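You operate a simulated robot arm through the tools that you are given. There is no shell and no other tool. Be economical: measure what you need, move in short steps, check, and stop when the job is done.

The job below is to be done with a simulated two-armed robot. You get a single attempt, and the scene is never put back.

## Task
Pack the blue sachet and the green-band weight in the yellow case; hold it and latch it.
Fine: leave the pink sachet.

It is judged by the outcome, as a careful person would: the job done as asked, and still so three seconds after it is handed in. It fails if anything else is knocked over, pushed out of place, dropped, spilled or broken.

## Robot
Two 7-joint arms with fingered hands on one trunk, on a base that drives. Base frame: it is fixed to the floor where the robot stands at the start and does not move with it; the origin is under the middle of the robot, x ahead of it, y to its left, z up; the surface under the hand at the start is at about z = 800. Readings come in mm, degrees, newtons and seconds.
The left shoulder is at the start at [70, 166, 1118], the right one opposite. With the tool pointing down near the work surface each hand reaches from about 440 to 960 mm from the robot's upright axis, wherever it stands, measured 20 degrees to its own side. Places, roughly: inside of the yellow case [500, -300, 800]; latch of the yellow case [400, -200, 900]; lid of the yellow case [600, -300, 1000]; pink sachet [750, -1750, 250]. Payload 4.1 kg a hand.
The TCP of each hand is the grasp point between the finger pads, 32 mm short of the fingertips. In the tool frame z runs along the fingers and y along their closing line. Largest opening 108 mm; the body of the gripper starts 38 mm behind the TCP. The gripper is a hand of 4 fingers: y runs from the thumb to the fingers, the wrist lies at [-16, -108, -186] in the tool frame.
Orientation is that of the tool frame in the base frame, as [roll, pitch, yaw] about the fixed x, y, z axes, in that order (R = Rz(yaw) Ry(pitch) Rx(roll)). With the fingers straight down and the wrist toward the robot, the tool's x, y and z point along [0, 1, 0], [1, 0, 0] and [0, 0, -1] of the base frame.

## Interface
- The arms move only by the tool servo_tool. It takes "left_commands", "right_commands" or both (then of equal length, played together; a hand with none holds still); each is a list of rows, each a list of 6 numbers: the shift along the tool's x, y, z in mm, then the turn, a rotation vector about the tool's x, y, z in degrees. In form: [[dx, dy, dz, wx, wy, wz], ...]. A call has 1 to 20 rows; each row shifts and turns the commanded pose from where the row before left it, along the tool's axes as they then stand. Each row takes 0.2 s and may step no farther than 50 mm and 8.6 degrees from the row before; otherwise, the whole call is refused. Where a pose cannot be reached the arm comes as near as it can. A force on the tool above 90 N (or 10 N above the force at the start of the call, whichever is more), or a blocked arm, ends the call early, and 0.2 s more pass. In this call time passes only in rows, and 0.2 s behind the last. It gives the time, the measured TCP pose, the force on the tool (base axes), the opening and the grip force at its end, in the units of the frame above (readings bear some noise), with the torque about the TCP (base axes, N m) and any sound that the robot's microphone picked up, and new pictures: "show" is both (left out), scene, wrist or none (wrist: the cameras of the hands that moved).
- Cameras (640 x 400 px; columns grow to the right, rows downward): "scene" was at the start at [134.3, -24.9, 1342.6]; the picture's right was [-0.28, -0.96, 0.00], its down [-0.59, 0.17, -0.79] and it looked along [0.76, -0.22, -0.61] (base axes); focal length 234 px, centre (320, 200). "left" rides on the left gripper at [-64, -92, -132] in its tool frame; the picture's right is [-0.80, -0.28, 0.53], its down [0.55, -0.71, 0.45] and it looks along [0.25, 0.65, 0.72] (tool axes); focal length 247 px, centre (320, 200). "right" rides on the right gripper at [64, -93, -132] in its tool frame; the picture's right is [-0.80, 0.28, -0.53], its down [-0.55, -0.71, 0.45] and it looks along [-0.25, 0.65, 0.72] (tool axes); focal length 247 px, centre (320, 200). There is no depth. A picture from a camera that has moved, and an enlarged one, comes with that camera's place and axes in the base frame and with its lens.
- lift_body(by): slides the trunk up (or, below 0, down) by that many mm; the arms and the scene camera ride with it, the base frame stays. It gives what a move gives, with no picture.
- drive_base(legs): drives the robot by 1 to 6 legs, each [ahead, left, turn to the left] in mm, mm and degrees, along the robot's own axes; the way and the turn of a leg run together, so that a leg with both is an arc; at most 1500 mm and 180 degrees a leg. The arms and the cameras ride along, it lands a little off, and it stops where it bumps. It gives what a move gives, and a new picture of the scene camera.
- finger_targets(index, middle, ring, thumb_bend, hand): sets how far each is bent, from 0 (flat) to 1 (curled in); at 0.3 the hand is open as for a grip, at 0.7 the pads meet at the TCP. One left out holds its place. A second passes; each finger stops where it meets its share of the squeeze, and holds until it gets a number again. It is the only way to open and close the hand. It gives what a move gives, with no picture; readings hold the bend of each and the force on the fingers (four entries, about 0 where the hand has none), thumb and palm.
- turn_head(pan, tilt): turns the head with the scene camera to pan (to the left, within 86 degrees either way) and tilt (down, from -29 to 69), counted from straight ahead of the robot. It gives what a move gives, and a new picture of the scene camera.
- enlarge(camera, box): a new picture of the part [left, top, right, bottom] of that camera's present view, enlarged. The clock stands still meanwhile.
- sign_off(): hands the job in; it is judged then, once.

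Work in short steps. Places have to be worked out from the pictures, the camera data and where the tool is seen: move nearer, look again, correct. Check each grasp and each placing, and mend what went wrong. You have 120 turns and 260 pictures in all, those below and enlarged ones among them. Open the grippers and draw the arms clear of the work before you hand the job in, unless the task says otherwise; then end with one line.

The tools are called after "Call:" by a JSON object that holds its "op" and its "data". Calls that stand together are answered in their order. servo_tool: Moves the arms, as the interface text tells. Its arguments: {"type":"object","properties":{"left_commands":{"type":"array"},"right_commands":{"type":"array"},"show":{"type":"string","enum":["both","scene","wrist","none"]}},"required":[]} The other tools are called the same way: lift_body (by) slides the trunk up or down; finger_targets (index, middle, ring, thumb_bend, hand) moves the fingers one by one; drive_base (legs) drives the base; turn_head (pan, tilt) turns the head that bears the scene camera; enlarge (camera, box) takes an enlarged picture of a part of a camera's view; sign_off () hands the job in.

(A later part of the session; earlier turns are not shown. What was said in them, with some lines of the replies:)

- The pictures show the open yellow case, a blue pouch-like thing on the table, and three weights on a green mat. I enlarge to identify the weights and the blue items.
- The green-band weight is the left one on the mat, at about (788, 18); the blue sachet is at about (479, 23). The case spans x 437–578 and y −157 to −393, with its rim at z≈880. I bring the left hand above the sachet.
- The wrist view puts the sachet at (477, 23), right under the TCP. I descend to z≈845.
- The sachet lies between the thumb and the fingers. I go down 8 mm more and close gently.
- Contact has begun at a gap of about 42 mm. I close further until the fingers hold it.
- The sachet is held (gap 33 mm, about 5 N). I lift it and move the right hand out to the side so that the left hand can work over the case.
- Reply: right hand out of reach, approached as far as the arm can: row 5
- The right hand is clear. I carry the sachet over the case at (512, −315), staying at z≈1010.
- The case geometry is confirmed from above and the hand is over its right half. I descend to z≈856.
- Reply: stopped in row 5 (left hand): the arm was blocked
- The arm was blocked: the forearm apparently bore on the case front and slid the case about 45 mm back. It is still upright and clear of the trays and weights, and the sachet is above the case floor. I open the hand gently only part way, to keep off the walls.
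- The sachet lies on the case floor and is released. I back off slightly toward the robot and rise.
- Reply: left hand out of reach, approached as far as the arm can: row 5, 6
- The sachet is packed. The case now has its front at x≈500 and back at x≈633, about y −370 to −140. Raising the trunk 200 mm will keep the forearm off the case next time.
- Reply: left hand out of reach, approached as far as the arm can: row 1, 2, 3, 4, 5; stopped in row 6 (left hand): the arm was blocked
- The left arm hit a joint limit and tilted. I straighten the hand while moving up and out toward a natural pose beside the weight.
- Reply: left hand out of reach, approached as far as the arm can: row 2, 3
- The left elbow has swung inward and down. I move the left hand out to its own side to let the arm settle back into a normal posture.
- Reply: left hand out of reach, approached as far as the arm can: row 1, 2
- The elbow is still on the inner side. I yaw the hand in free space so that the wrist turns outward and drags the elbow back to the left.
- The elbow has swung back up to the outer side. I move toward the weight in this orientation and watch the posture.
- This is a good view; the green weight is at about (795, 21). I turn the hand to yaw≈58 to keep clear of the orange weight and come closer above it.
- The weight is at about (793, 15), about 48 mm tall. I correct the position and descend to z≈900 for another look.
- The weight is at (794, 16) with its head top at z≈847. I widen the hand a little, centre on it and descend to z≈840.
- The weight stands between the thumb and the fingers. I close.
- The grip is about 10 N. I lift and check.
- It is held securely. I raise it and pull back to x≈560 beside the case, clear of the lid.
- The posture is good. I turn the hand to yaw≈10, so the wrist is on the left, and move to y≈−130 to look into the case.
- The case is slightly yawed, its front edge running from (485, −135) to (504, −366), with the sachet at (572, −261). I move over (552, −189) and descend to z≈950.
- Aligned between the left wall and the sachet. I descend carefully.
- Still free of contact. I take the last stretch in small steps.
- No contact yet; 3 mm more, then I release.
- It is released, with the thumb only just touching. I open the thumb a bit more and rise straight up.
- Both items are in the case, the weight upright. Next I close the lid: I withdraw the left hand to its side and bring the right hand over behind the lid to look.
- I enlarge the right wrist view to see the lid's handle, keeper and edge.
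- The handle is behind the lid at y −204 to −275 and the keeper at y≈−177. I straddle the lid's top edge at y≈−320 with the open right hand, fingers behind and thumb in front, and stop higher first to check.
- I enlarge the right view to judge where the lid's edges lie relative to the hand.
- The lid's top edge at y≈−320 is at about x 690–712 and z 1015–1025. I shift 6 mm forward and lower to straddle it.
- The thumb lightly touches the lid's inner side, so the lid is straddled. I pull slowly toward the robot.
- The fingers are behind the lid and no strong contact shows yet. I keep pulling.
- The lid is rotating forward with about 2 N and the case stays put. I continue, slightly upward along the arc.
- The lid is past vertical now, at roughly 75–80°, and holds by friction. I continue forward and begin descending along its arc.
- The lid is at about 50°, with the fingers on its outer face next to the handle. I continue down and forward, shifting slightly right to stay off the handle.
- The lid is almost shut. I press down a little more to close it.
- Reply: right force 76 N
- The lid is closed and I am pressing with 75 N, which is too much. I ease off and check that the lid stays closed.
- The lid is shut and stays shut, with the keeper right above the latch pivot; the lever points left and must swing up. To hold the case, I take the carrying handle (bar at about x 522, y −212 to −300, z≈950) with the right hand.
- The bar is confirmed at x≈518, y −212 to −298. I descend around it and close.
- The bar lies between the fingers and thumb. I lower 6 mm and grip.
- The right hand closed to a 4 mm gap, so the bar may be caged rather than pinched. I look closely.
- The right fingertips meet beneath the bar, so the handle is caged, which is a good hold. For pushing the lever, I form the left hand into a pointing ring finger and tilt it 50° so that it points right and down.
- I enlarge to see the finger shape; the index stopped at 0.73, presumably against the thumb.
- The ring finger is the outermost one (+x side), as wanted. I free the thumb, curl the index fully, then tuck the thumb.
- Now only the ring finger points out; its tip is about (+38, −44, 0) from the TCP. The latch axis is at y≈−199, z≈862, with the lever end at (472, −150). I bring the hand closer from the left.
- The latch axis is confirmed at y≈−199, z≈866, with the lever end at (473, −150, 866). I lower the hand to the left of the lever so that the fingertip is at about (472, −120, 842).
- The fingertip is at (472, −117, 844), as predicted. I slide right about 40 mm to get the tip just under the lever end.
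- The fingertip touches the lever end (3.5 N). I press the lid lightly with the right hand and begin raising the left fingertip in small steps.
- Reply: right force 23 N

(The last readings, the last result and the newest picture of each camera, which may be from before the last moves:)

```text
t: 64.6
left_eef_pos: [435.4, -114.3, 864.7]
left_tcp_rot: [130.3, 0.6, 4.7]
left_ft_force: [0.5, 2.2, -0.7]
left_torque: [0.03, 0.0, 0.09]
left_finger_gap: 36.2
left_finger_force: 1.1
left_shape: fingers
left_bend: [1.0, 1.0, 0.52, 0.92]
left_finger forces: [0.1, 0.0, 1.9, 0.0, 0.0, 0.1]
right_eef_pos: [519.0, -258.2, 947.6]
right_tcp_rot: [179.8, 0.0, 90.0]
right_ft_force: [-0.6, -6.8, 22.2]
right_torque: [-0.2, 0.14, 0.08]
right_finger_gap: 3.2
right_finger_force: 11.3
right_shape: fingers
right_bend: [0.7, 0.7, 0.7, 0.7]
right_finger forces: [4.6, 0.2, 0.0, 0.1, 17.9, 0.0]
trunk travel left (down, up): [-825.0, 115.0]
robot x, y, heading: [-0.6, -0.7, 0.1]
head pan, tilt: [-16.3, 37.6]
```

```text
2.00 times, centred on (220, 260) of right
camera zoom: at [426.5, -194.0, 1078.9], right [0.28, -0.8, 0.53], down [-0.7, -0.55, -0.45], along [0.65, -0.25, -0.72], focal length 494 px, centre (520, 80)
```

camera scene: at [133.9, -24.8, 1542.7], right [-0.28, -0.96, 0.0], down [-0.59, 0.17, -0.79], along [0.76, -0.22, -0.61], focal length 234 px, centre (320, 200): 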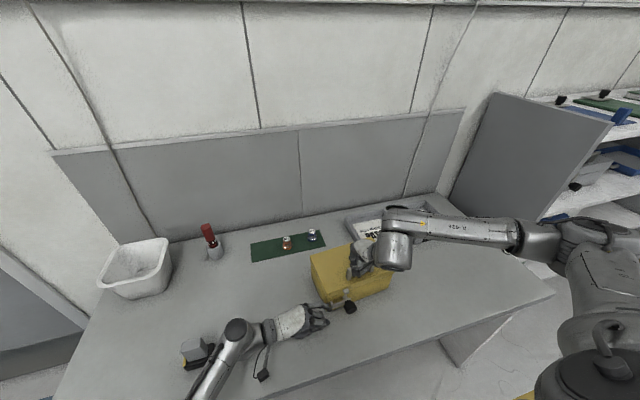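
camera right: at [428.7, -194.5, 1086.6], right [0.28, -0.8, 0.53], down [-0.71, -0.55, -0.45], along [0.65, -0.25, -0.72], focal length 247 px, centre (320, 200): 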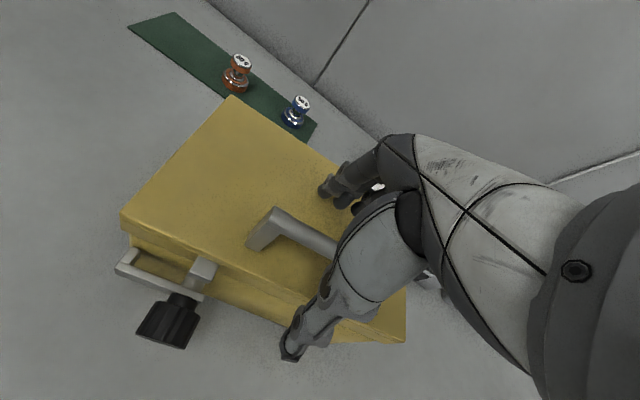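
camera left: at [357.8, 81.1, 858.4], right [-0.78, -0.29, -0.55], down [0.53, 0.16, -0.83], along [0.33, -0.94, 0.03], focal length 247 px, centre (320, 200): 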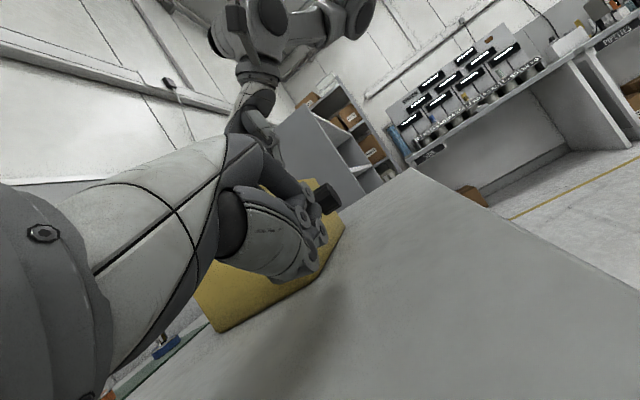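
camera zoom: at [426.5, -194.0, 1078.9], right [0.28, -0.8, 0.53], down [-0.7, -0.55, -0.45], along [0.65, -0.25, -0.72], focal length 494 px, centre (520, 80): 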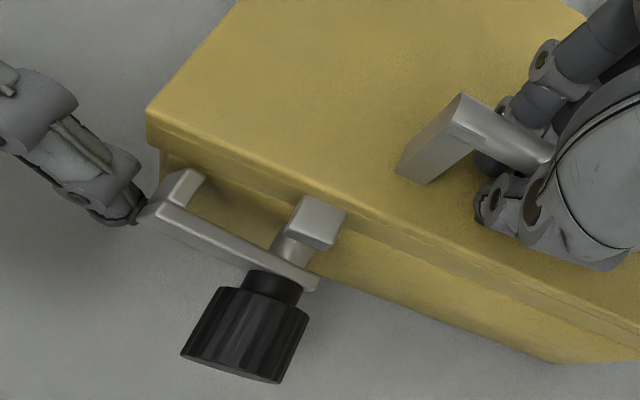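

The lever is turning (about 25°) under only 2 N. I continue the fingertip along its arc, up and to the right.

Call:
{"op": "servo_tool", "data": {"left_commands": [[-0.4, 7.6, -1.9, 0, 0, 0], [-0.4, 7.9, -0.8, 0, 0, 0], [-0.5, 7.7, 0.6, 0, 0, 0], [-0.5, 7.7, 1.3, 0, 0, 0]], "show": "none"}}

Call:
{"op": "enlarge", "data": {"camera": "scene", "box": [260, 260, 380, 340]}}

Call:
{"op": "enlarge", "data": {"camera": "right", "box": [100, 160, 340, 360]}}

```text
t: 65.6
left_eef_pos: [435.2, -134.0, 887.7]
left_tcp_rot: [130.3, 0.6, 4.6]
left_ft_force: [1.0, 0.3, 0.2]
left_torque: [0.0, 0.0, 0.04]
left_finger_gap: 36.4
left_finger_force: 0.6
left_shape: fingers
left_bend: [1.0, 1.0, 0.51, 0.92]
left_finger forces: [0.0, 0.1, 0.6, 0.0, 0.0, 0.0]
right_eef_pos: [517.3, -258.0, 948.0]
right_tcp_rot: [179.8, 0.0, 90.0]
right_ft_force: [-1.3, -3.4, 25.2]
right_torque: [0.03, 0.12, 0.04]
right_finger_gap: 2.2
right_finger_force: 12.7
right_shape: fingers
right_bend: [0.7, 0.7, 0.7, 0.7]
right_finger forces: [6.2, 0.7, 0.0, 0.0, 19.0, 0.0]
trunk travel left (down, up): [-825.0, 115.0]
robot x, y, heading: [-3.3, -2.8, -0.0]
head pan, tilt: [-16.3, 37.6]
```

```text
5.00 times, centred on (320, 300) of scene
camera zoom: at [131.0, -24.0, 1543.0], right [-0.28, -0.96, 0.0], down [-0.58, 0.17, -0.79], along [0.76, -0.22, -0.61], focal length 1171 px, centre (320, -300)
```

zoom: 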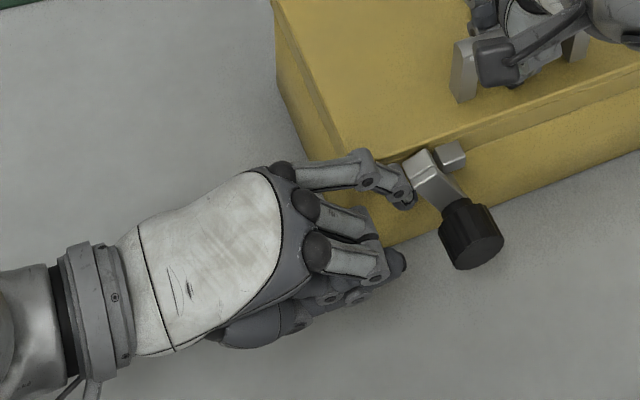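

```text
2.00 times, centred on (220, 260) of right
camera zoom: at [426.2, -193.5, 1078.8], right [0.28, -0.8, 0.53], down [-0.7, -0.55, -0.45], along [0.65, -0.25, -0.72], focal length 494 px, centre (520, 80)
```

zoom: 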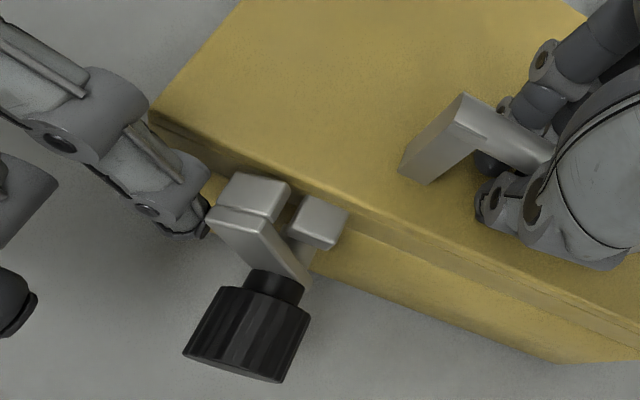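

The lever is at about 65°. I push the rest of the way to the right over the keeper.

Call:
{"op": "servo_tool", "data": {"left_commands": [[-0.6, 6.8, 3.4, 0, 0, 0], [-0.6, 6.4, 4.4, 0, 0, 0], [-0.6, 5.5, 5.8, 0, 0, 0]], "show": "none"}}

Call:
{"op": "enlarge", "data": {"camera": "scene", "box": [260, 260, 380, 340]}}

Call:
{"op": "enlarge", "data": {"camera": "right", "box": [100, 160, 340, 360]}}

```text
t: 66.4
left_eef_pos: [436.2, -154.2, 892.5]
left_tcp_rot: [130.3, 0.4, 4.6]
left_ft_force: [0.0, 2.3, 2.1]
left_torque: [-0.07, -0.05, 0.09]
left_finger_gap: 36.4
left_finger_force: 1.2
left_shape: fingers
left_bend: [1.0, 1.0, 0.51, 0.92]
left_finger forces: [0.1, 0.0, 3.3, 0.0, 0.1, 0.1]
right_eef_pos: [519.5, -257.7, 947.2]
right_tcp_rot: [179.8, 0.1, 90.1]
right_ft_force: [-0.6, -3.4, 24.8]
right_torque: [0.02, 0.11, 0.05]
right_finger_gap: 2.3
right_finger_force: 12.9
right_shape: fingers
right_bend: [0.7, 0.7, 0.7, 0.7]
right_finger forces: [7.2, 0.5, 0.1, 0.0, 18.0, 0.0]
trunk travel left (down, up): [-825.0, 115.0]
robot x, y, heading: [2.0, 2.5, 0.0]
head pan, tilt: [-16.3, 37.6]
```

```text
5.00 times, centred on (320, 300) of scene
camera zoom: at [130.9, -23.3, 1543.0], right [-0.28, -0.96, 0.0], down [-0.58, 0.17, -0.79], along [0.76, -0.22, -0.61], focal length 1171 px, centre (320, -300)
```

zoom: 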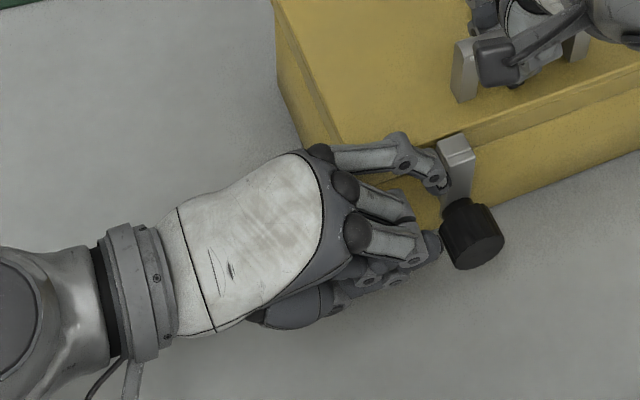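

```text
2.00 times, centred on (220, 260) of right
camera zoom: at [426.2, -193.2, 1078.7], right [0.28, -0.8, 0.53], down [-0.7, -0.55, -0.45], along [0.65, -0.25, -0.72], focal length 494 px, centre (520, 80)
```

zoom: 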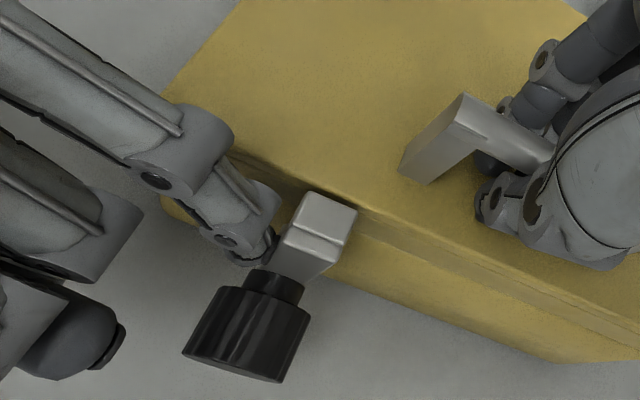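

The lever is near vertical and the tab sits over the keeper. I push a few millimetres more to seat it, watching the force.

Call:
{"op": "servo_tool", "data": {"left_commands": [[-0.3, 2.5, 1.5, 0, 0, 0], [-0.3, 2.5, 1.5, 0, 0, 0]], "show": "none"}}

Call:
{"op": "enlarge", "data": {"camera": "right", "box": [100, 160, 340, 360]}}

Call:
{"op": "enlarge", "data": {"camera": "scene", "box": [310, 260, 370, 320]}}

```text
t: 67.0
left_eef_pos: [435.3, -160.0, 895.4]
left_tcp_rot: [130.1, 0.5, 4.8]
left_ft_force: [-0.3, 9.5, 3.2]
left_torque: [-0.21, -0.1, 0.27]
left_finger_gap: 36.3
left_finger_force: 5.4
left_shape: fingers
left_bend: [1.0, 1.0, 0.54, 0.92]
left_finger forces: [0.0, 0.0, 10.9, 0.1, 0.1, 0.1]
right_eef_pos: [519.9, -259.3, 946.9]
right_tcp_rot: [179.8, 0.1, 90.0]
right_ft_force: [-1.6, -7.3, 23.8]
right_torque: [-0.08, 0.14, 0.05]
right_finger_gap: 2.3
right_finger_force: 12.0
right_shape: fingers
right_bend: [0.7, 0.7, 0.7, 0.7]
right_finger forces: [6.6, 0.3, 0.0, 0.0, 18.1, 0.0]
trunk travel left (down, up): [-825.0, 115.0]
robot x, y, heading: [2.2, -3.7, 0.2]
head pan, tilt: [-16.3, 37.6]
```

```text
2.00 times, centred on (220, 260) of right
camera zoom: at [426.3, -192.9, 1078.7], right [0.28, -0.8, 0.54], down [-0.7, -0.55, -0.45], along [0.65, -0.25, -0.72], focal length 494 px, centre (520, 80)
```

zoom: 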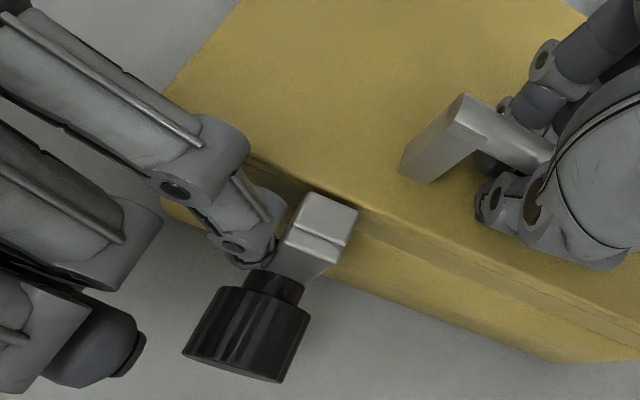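

```text
6.67 times, centred on (340, 290) of scene
camera zoom: at [130.9, -22.6, 1543.0], right [-0.28, -0.96, 0.0], down [-0.58, 0.17, -0.79], along [0.76, -0.22, -0.61], focal length 1561 px, centre (187, -400)
```

zoom: 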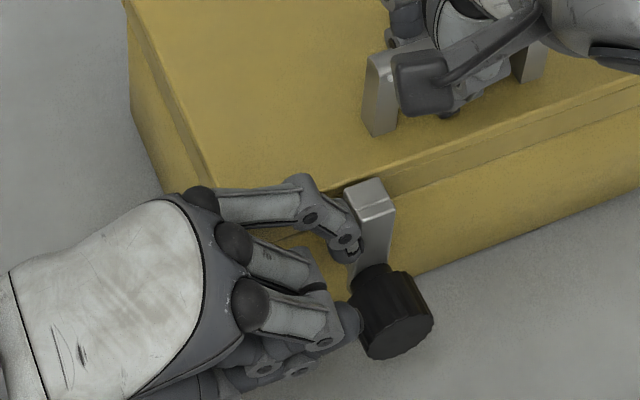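

The lever stopped against 11 N with its tab squarely over the keeper. One firmer nudge confirms whether this is the end stop.

Call:
{"op": "servo_tool", "data": {"left_commands": [[0, 2.5, 3, 0, 0, 0], [0, 2.5, 3, 0, 0, 0]], "show": "none"}}

Call:
{"op": "enlarge", "data": {"camera": "right", "box": [100, 160, 340, 360]}}

```text
t: 67.6
left_eef_pos: [436.4, -166.4, 896.2]
left_tcp_rot: [130.2, 0.6, 4.6]
left_ft_force: [-1.4, 15.9, 3.2]
left_torque: [-0.23, -0.14, 0.52]
left_finger_gap: 36.1
left_finger_force: 7.5
left_shape: fingers
left_bend: [1.0, 1.0, 0.57, 0.92]
left_finger forces: [0.1, 0.0, 15.9, 0.0, 0.0, 0.0]
right_eef_pos: [518.2, -257.1, 948.3]
right_tcp_rot: [179.9, 0.0, 89.9]
right_ft_force: [-3.1, -4.8, 20.0]
right_torque: [-0.04, 0.19, 0.07]
right_finger_gap: 0.7
right_finger_force: 10.7
right_shape: fingers
right_bend: [0.7, 0.7, 0.7, 0.71]
right_finger forces: [2.5, 0.7, 0.0, 0.0, 18.1, 0.0]
trunk travel left (down, up): [-825.0, 115.0]
robot x, y, heading: [-0.5, -1.1, -0.1]
head pan, tilt: [-16.3, 37.6]
```

```text
2.00 times, centred on (220, 260) of right
camera zoom: at [425.8, -191.8, 1078.8], right [0.28, -0.8, 0.53], down [-0.7, -0.55, -0.45], along [0.65, -0.25, -0.72], focal length 494 px, centre (520, 80)
```

zoom: 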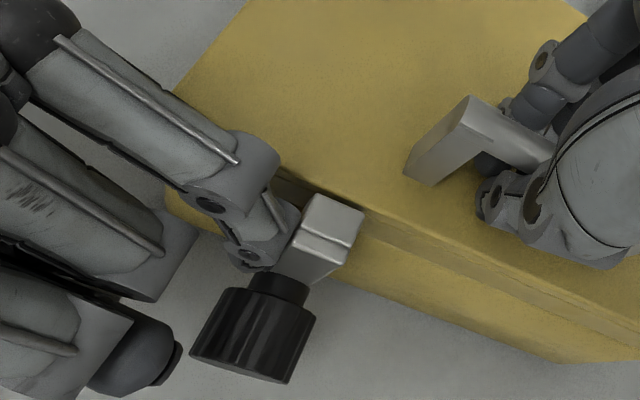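

It is the end stop; the lever didn't turn further and the case only shifted a hair. I withdraw the left hand to the left.

Call:
{"op": "servo_tool", "data": {"left_commands": [[0.5, -6, -8, 0, 0, 0], [1, -13, -15, 0, 0, 0], [1, -13, -18, 0, 0, 0], [1, -10, -30, 0, 0, 0], [0, 0, -40, 0, 0, 0]], "show": "scene"}}

Call:
{"op": "enlarge", "data": {"camera": "right", "box": [100, 160, 340, 360]}}

Call:
{"op": "enlarge", "data": {"camera": "left", "box": [260, 150, 480, 310]}}

```text
t: 68.8
left_eef_pos: [431.4, -54.9, 934.9]
left_tcp_rot: [130.1, 0.6, 4.6]
left_ft_force: [-0.8, 1.2, -0.1]
left_torque: [-0.01, 0.03, 0.0]
left_finger_gap: 36.6
left_finger_force: 0.2
left_shape: fingers
left_bend: [1.0, 1.0, 0.5, 0.92]
left_finger forces: [0.0, 0.0, 0.0, 0.0, 0.1, 0.1]
right_eef_pos: [519.1, -257.2, 946.8]
right_tcp_rot: [179.9, 0.1, 90.0]
right_ft_force: [-4.9, 5.6, 20.4]
right_torque: [0.29, 0.31, 0.0]
right_finger_gap: 0.9
right_finger_force: 10.4
right_shape: fingers
right_bend: [0.7, 0.7, 0.7, 0.71]
right_finger forces: [2.4, 0.3, 0.0, 0.0, 18.6, 0.0]
trunk travel left (down, up): [-825.0, 115.0]
robot x, y, heading: [1.6, -2.6, -0.3]
head pan, tilt: [-16.3, 37.6]
camera scene: at [131.0, -22.0, 1542.9], right [-0.28, -0.96, 0.0], down [-0.58, 0.17, -0.79], along [0.76, -0.22, -0.61], focal length 234 px, centre (320, 200)
```

scene: 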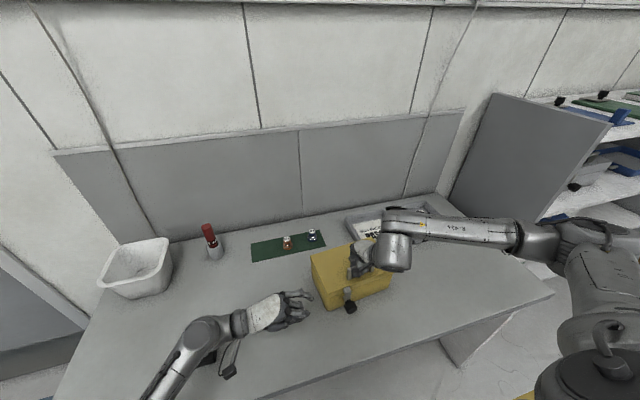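

```text
2.00 times, centred on (220, 260) of right
camera zoom: at [426.1, -192.4, 1078.7], right [0.28, -0.8, 0.53], down [-0.7, -0.55, -0.45], along [0.65, -0.25, -0.72], focal length 494 px, centre (520, 80)
```

zoom: 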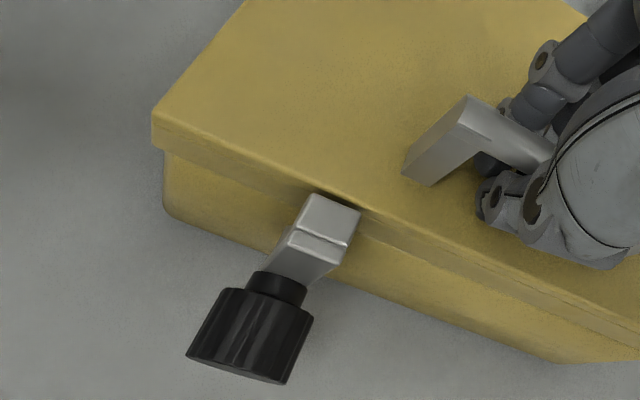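

```text
2.50 times, centred on (370, 230) of left
camera zoom: at [352.7, 99.5, 948.4], right [-0.78, -0.29, -0.55], down [0.53, 0.16, -0.83], along [0.33, -0.95, 0.03], focal length 617 px, centre (195, 125)
```

zoom: 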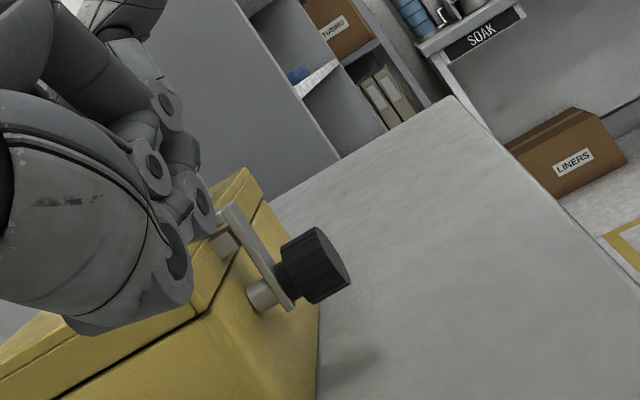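

The latch is engaged, the tab hooked over the keeper with the lever upright. I release the handle with the right hand after easing the press.

Call:
{"op": "servo_tool", "data": {"right_commands": [[0, 0, -3, 0, 0, 0]], "show": "none"}}

Call:
{"op": "finger_targets", "data": {"hand": "right", "index": 0.3, "middle": 0.3, "ring": 0.3, "thumb_bend": 0.3}}

Call:
{"op": "servo_tool", "data": {"left_commands": [[0, 0, -40, 0, 0, 0], [0, 0, -40, 0, 0, 0], [0, 0, -30, 0, 0, 0], [0, 0, 0, 0, 0, 0], [0, 0, 0, 0, 0, 0], [0, 0, 0, 0, 0, 0]], "right_commands": [[0, 0, -25, 0, 0, 0], [0, 0, -40, 0, 0, 0], [0, 0, -40, 0, 0, 0], [0, 0, -40, 0, 0, 0], [-40, -10, -20, 0, 0, 0], [-40, -10, 0, 0, 0, 0]], "show": "both"}}

Call:
{"op": "finger_targets", "data": {"hand": "left", "index": 0.3, "middle": 0.3, "ring": 0.3, "thumb_bend": 0.3}}

```text
t: 69.2
left_eef_pos: [432.3, -56.5, 933.9]
left_tcp_rot: [130.2, 0.7, 4.6]
left_ft_force: [0.6, 0.8, -0.2]
left_torque: [-0.02, 0.01, -0.01]
left_finger_gap: 36.5
left_finger_force: 0.0
left_shape: fingers
left_bend: [1.0, 1.0, 0.5, 0.92]
left_finger forces: [0.1, 0.0, 0.0, 0.0, 0.1, 0.0]
right_eef_pos: [519.3, -258.0, 947.4]
right_tcp_rot: [-179.8, 0.1, 89.8]
right_ft_force: [-1.5, 1.5, 5.7]
right_torque: [0.08, 0.05, -0.05]
right_finger_gap: 1.1
right_finger_force: 4.0
right_shape: fingers
right_bend: [0.7, 0.7, 0.7, 0.71]
right_finger forces: [0.6, 0.1, 0.1, 0.0, 7.6, 0.0]
trunk travel left (down, up): [-825.0, 115.0]
robot x, y, heading: [0.3, 2.1, -0.1]
head pan, tilt: [-16.3, 37.6]
```

```text
t: 70.2
left_eef_pos: [433.8, -57.6, 932.8]
left_tcp_rot: [130.3, 0.8, 4.5]
left_ft_force: [-0.5, 0.1, 0.4]
left_torque: [0.01, 0.01, 0.02]
left_finger_gap: 36.4
left_finger_force: 0.1
left_shape: fingers
left_bend: [1.0, 1.0, 0.5, 0.92]
left_finger forces: [0.0, 0.0, 0.1, 0.0, 0.0, 0.0]
right_eef_pos: [518.9, -258.3, 949.4]
right_tcp_rot: [180.0, 0.0, 90.0]
right_ft_force: [-0.3, -0.5, 0.3]
right_torque: [-0.02, -0.06, 0.0]
right_finger_gap: 108.1
right_finger_force: 0.2
right_shape: fingers
right_bend: [0.3, 0.3, 0.3, 0.3]
right_finger forces: [0.1, 0.6, 0.0, 0.0, 0.0, 0.1]
trunk travel left (down, up): [-825.0, 115.0]
robot x, y, heading: [1.4, 2.3, -0.0]
head pan, tilt: [-16.3, 37.6]
```

```text
t: 71.6
left_eef_pos: [426.3, 24.3, 1006.1]
left_tcp_rot: [130.3, 0.6, 4.5]
left_ft_force: [0.6, 0.0, 0.4]
left_torque: [0.01, 0.02, 0.06]
left_finger_gap: 36.2
left_finger_force: 0.0
left_shape: fingers
left_bend: [1.0, 1.0, 0.5, 0.92]
left_finger forces: [0.1, 0.0, 0.0, 0.1, 0.0, 0.0]
right_eef_pos: [500.2, -339.6, 1115.7]
right_tcp_rot: [180.0, -0.1, 90.1]
right_ft_force: [0.5, 0.2, 0.0]
right_torque: [0.04, -0.06, 0.0]
right_finger_gap: 108.1
right_finger_force: 0.0
right_shape: fingers
right_bend: [0.3, 0.3, 0.3, 0.3]
right_finger forces: [0.0, 0.1, 0.0, 0.0, 0.1, 0.0]
trunk travel left (down, up): [-825.0, 115.0]
robot x, y, heading: [-0.1, -3.6, -0.1]
head pan, tilt: [-16.3, 37.6]
camera scene: at [132.1, -26.1, 1542.8], right [-0.28, -0.96, 0.0], down [-0.59, 0.17, -0.79], along [0.76, -0.22, -0.61], focal length 234 px, centre (320, 200)
camera right: at [407.0, -275.6, 1247.5], right [0.28, -0.8, 0.53], down [-0.7, -0.55, -0.45], along [0.65, -0.25, -0.72], focal length 247 px, centre (320, 200)
camera left: at [347.5, 179.7, 1019.7], right [-0.78, -0.29, -0.55], down [0.53, 0.16, -0.83], along [0.33, -0.94, 0.03], focal length 247 px, centre (320, 200)
```

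scene: 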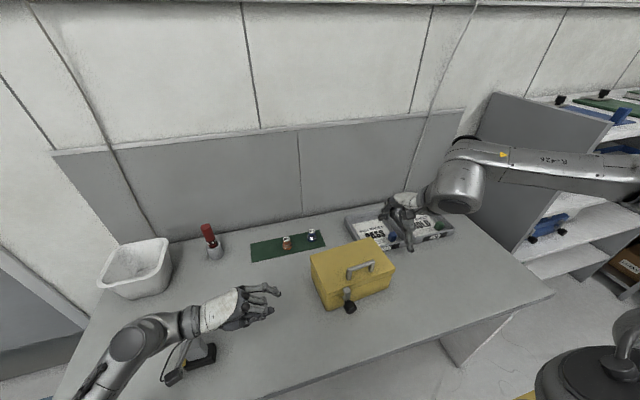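
right: 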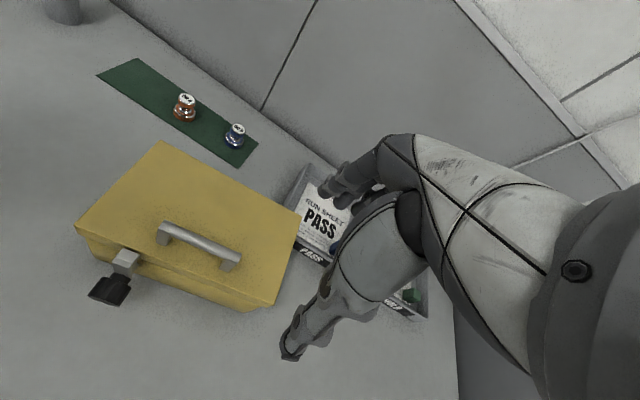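
left: 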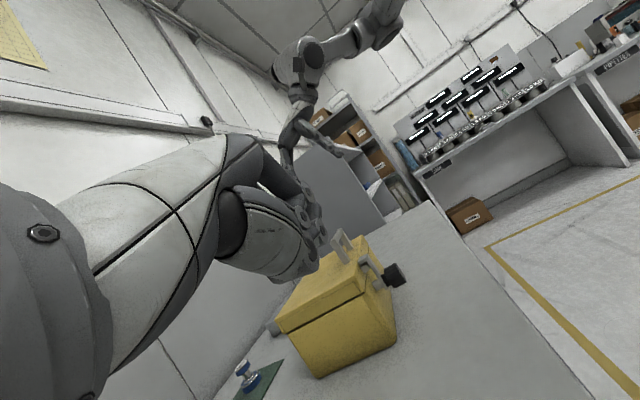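

```text
t: 72.6
left_eef_pos: [427.2, 25.5, 1005.7]
left_tcp_rot: [130.3, 0.7, 4.6]
left_ft_force: [-0.1, 0.2, 0.1]
left_torque: [-0.01, 0.02, 0.0]
left_finger_gap: 108.2
left_finger_force: 0.0
left_shape: fingers
left_bend: [0.3, 0.3, 0.3, 0.3]
left_finger forces: [0.1, 0.0, 0.0, 0.0, 0.1, 0.1]
right_eef_pos: [501.0, -340.5, 1116.6]
right_tcp_rot: [-180.0, 0.0, 90.0]
right_ft_force: [1.0, 0.8, -0.7]
right_torque: [0.03, -0.03, -0.02]
right_finger_gap: 108.1
right_finger_force: 0.0
right_shape: fingers
right_bend: [0.3, 0.3, 0.3, 0.3]
right_finger forces: [0.0, 0.0, 0.0, 0.1, 0.0, 0.0]
trunk travel left (down, up): [-825.0, 115.0]
robot x, y, heading: [-0.8, 0.8, -0.3]
head pan, tilt: [-16.3, 37.6]
```

The case is closed and latched, and both hands are open. I raise both arms clear and do a final check, including the gray gadget near the left arm.

Call:
{"op": "servo_tool", "data": {"left_commands": [[0, 30, -26, 0, 0, 0], [0, 30, -26, 0, 0, 0], [0, 30, -26, 0, 0, 0], [0, 30, -26, 0, 0, 0]], "right_commands": [[-40, 0, -20, 0, 0, 0], [-40, 0, -20, 0, 0, 0], [-40, 0, -20, 0, 0, 0], [-30, 0, -20, 0, 0, 0]], "show": "scene"}}

Call:
{"op": "enlarge", "data": {"camera": "scene", "box": [130, 220, 450, 400]}}

```text
t: 73.6
left_eef_pos: [428.7, 26.9, 1168.2]
left_tcp_rot: [130.3, 0.7, 4.6]
left_ft_force: [-0.4, -0.1, 0.3]
left_torque: [-0.04, -0.01, 0.04]
left_finger_gap: 108.1
left_finger_force: 0.0
left_shape: fingers
left_bend: [0.3, 0.3, 0.3, 0.3]
left_finger forces: [0.0, 0.0, 0.0, 0.0, 0.0, 0.0]
right_eef_pos: [501.3, -486.4, 1195.7]
right_tcp_rot: [179.9, -0.1, 90.0]
right_ft_force: [-0.4, -0.8, -0.7]
right_torque: [0.0, -0.01, 0.01]
right_finger_gap: 108.3
right_finger_force: 0.1
right_shape: fingers
right_bend: [0.3, 0.3, 0.3, 0.3]
right_finger forces: [0.1, 0.0, 0.0, 0.1, 0.1, 0.0]
trunk travel left (down, up): [-825.0, 115.0]
robot x, y, heading: [0.4, -0.3, -0.1]
head pan, tilt: [-16.3, 37.6]
camera scene: at [133.4, -25.0, 1542.6], right [-0.28, -0.96, 0.0], down [-0.59, 0.17, -0.79], along [0.76, -0.22, -0.61], focal length 234 px, centre (320, 200)
```

scene: 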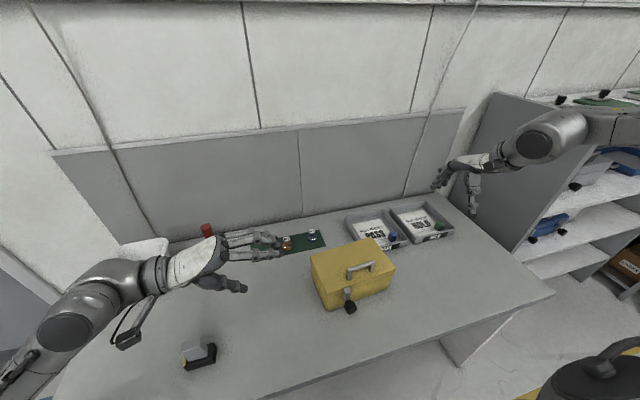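

```text
2.00 times, centred on (290, 310) of scene
camera zoom: at [133.4, -25.0, 1542.6], right [-0.28, -0.96, 0.0], down [-0.59, 0.17, -0.79], along [0.76, -0.22, -0.61], focal length 468 px, centre (380, -20)
```

zoom: 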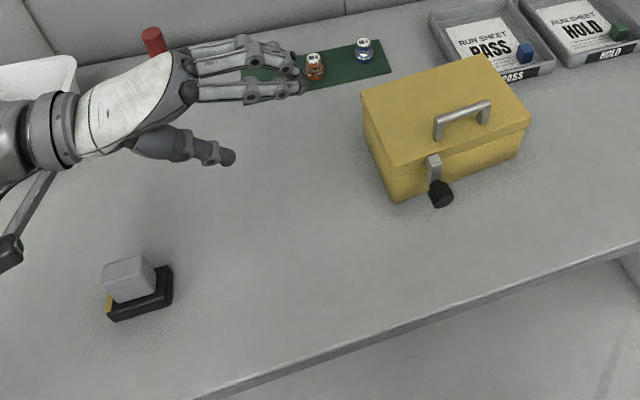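

The case is latched, the other weights, trays and gadget are where they were, and the arms are clear with hands open. I hand the job in.

Call:
{"op": "sign_off", "data": {}}

```text
The job is handed in.
```

The blue sachet and the green-band weight are in the yellow case, which is closed and latched; I held it by the handle while latching, left the pink sachet alone, and the case sits about 50 mm further back after my arm pushed it.
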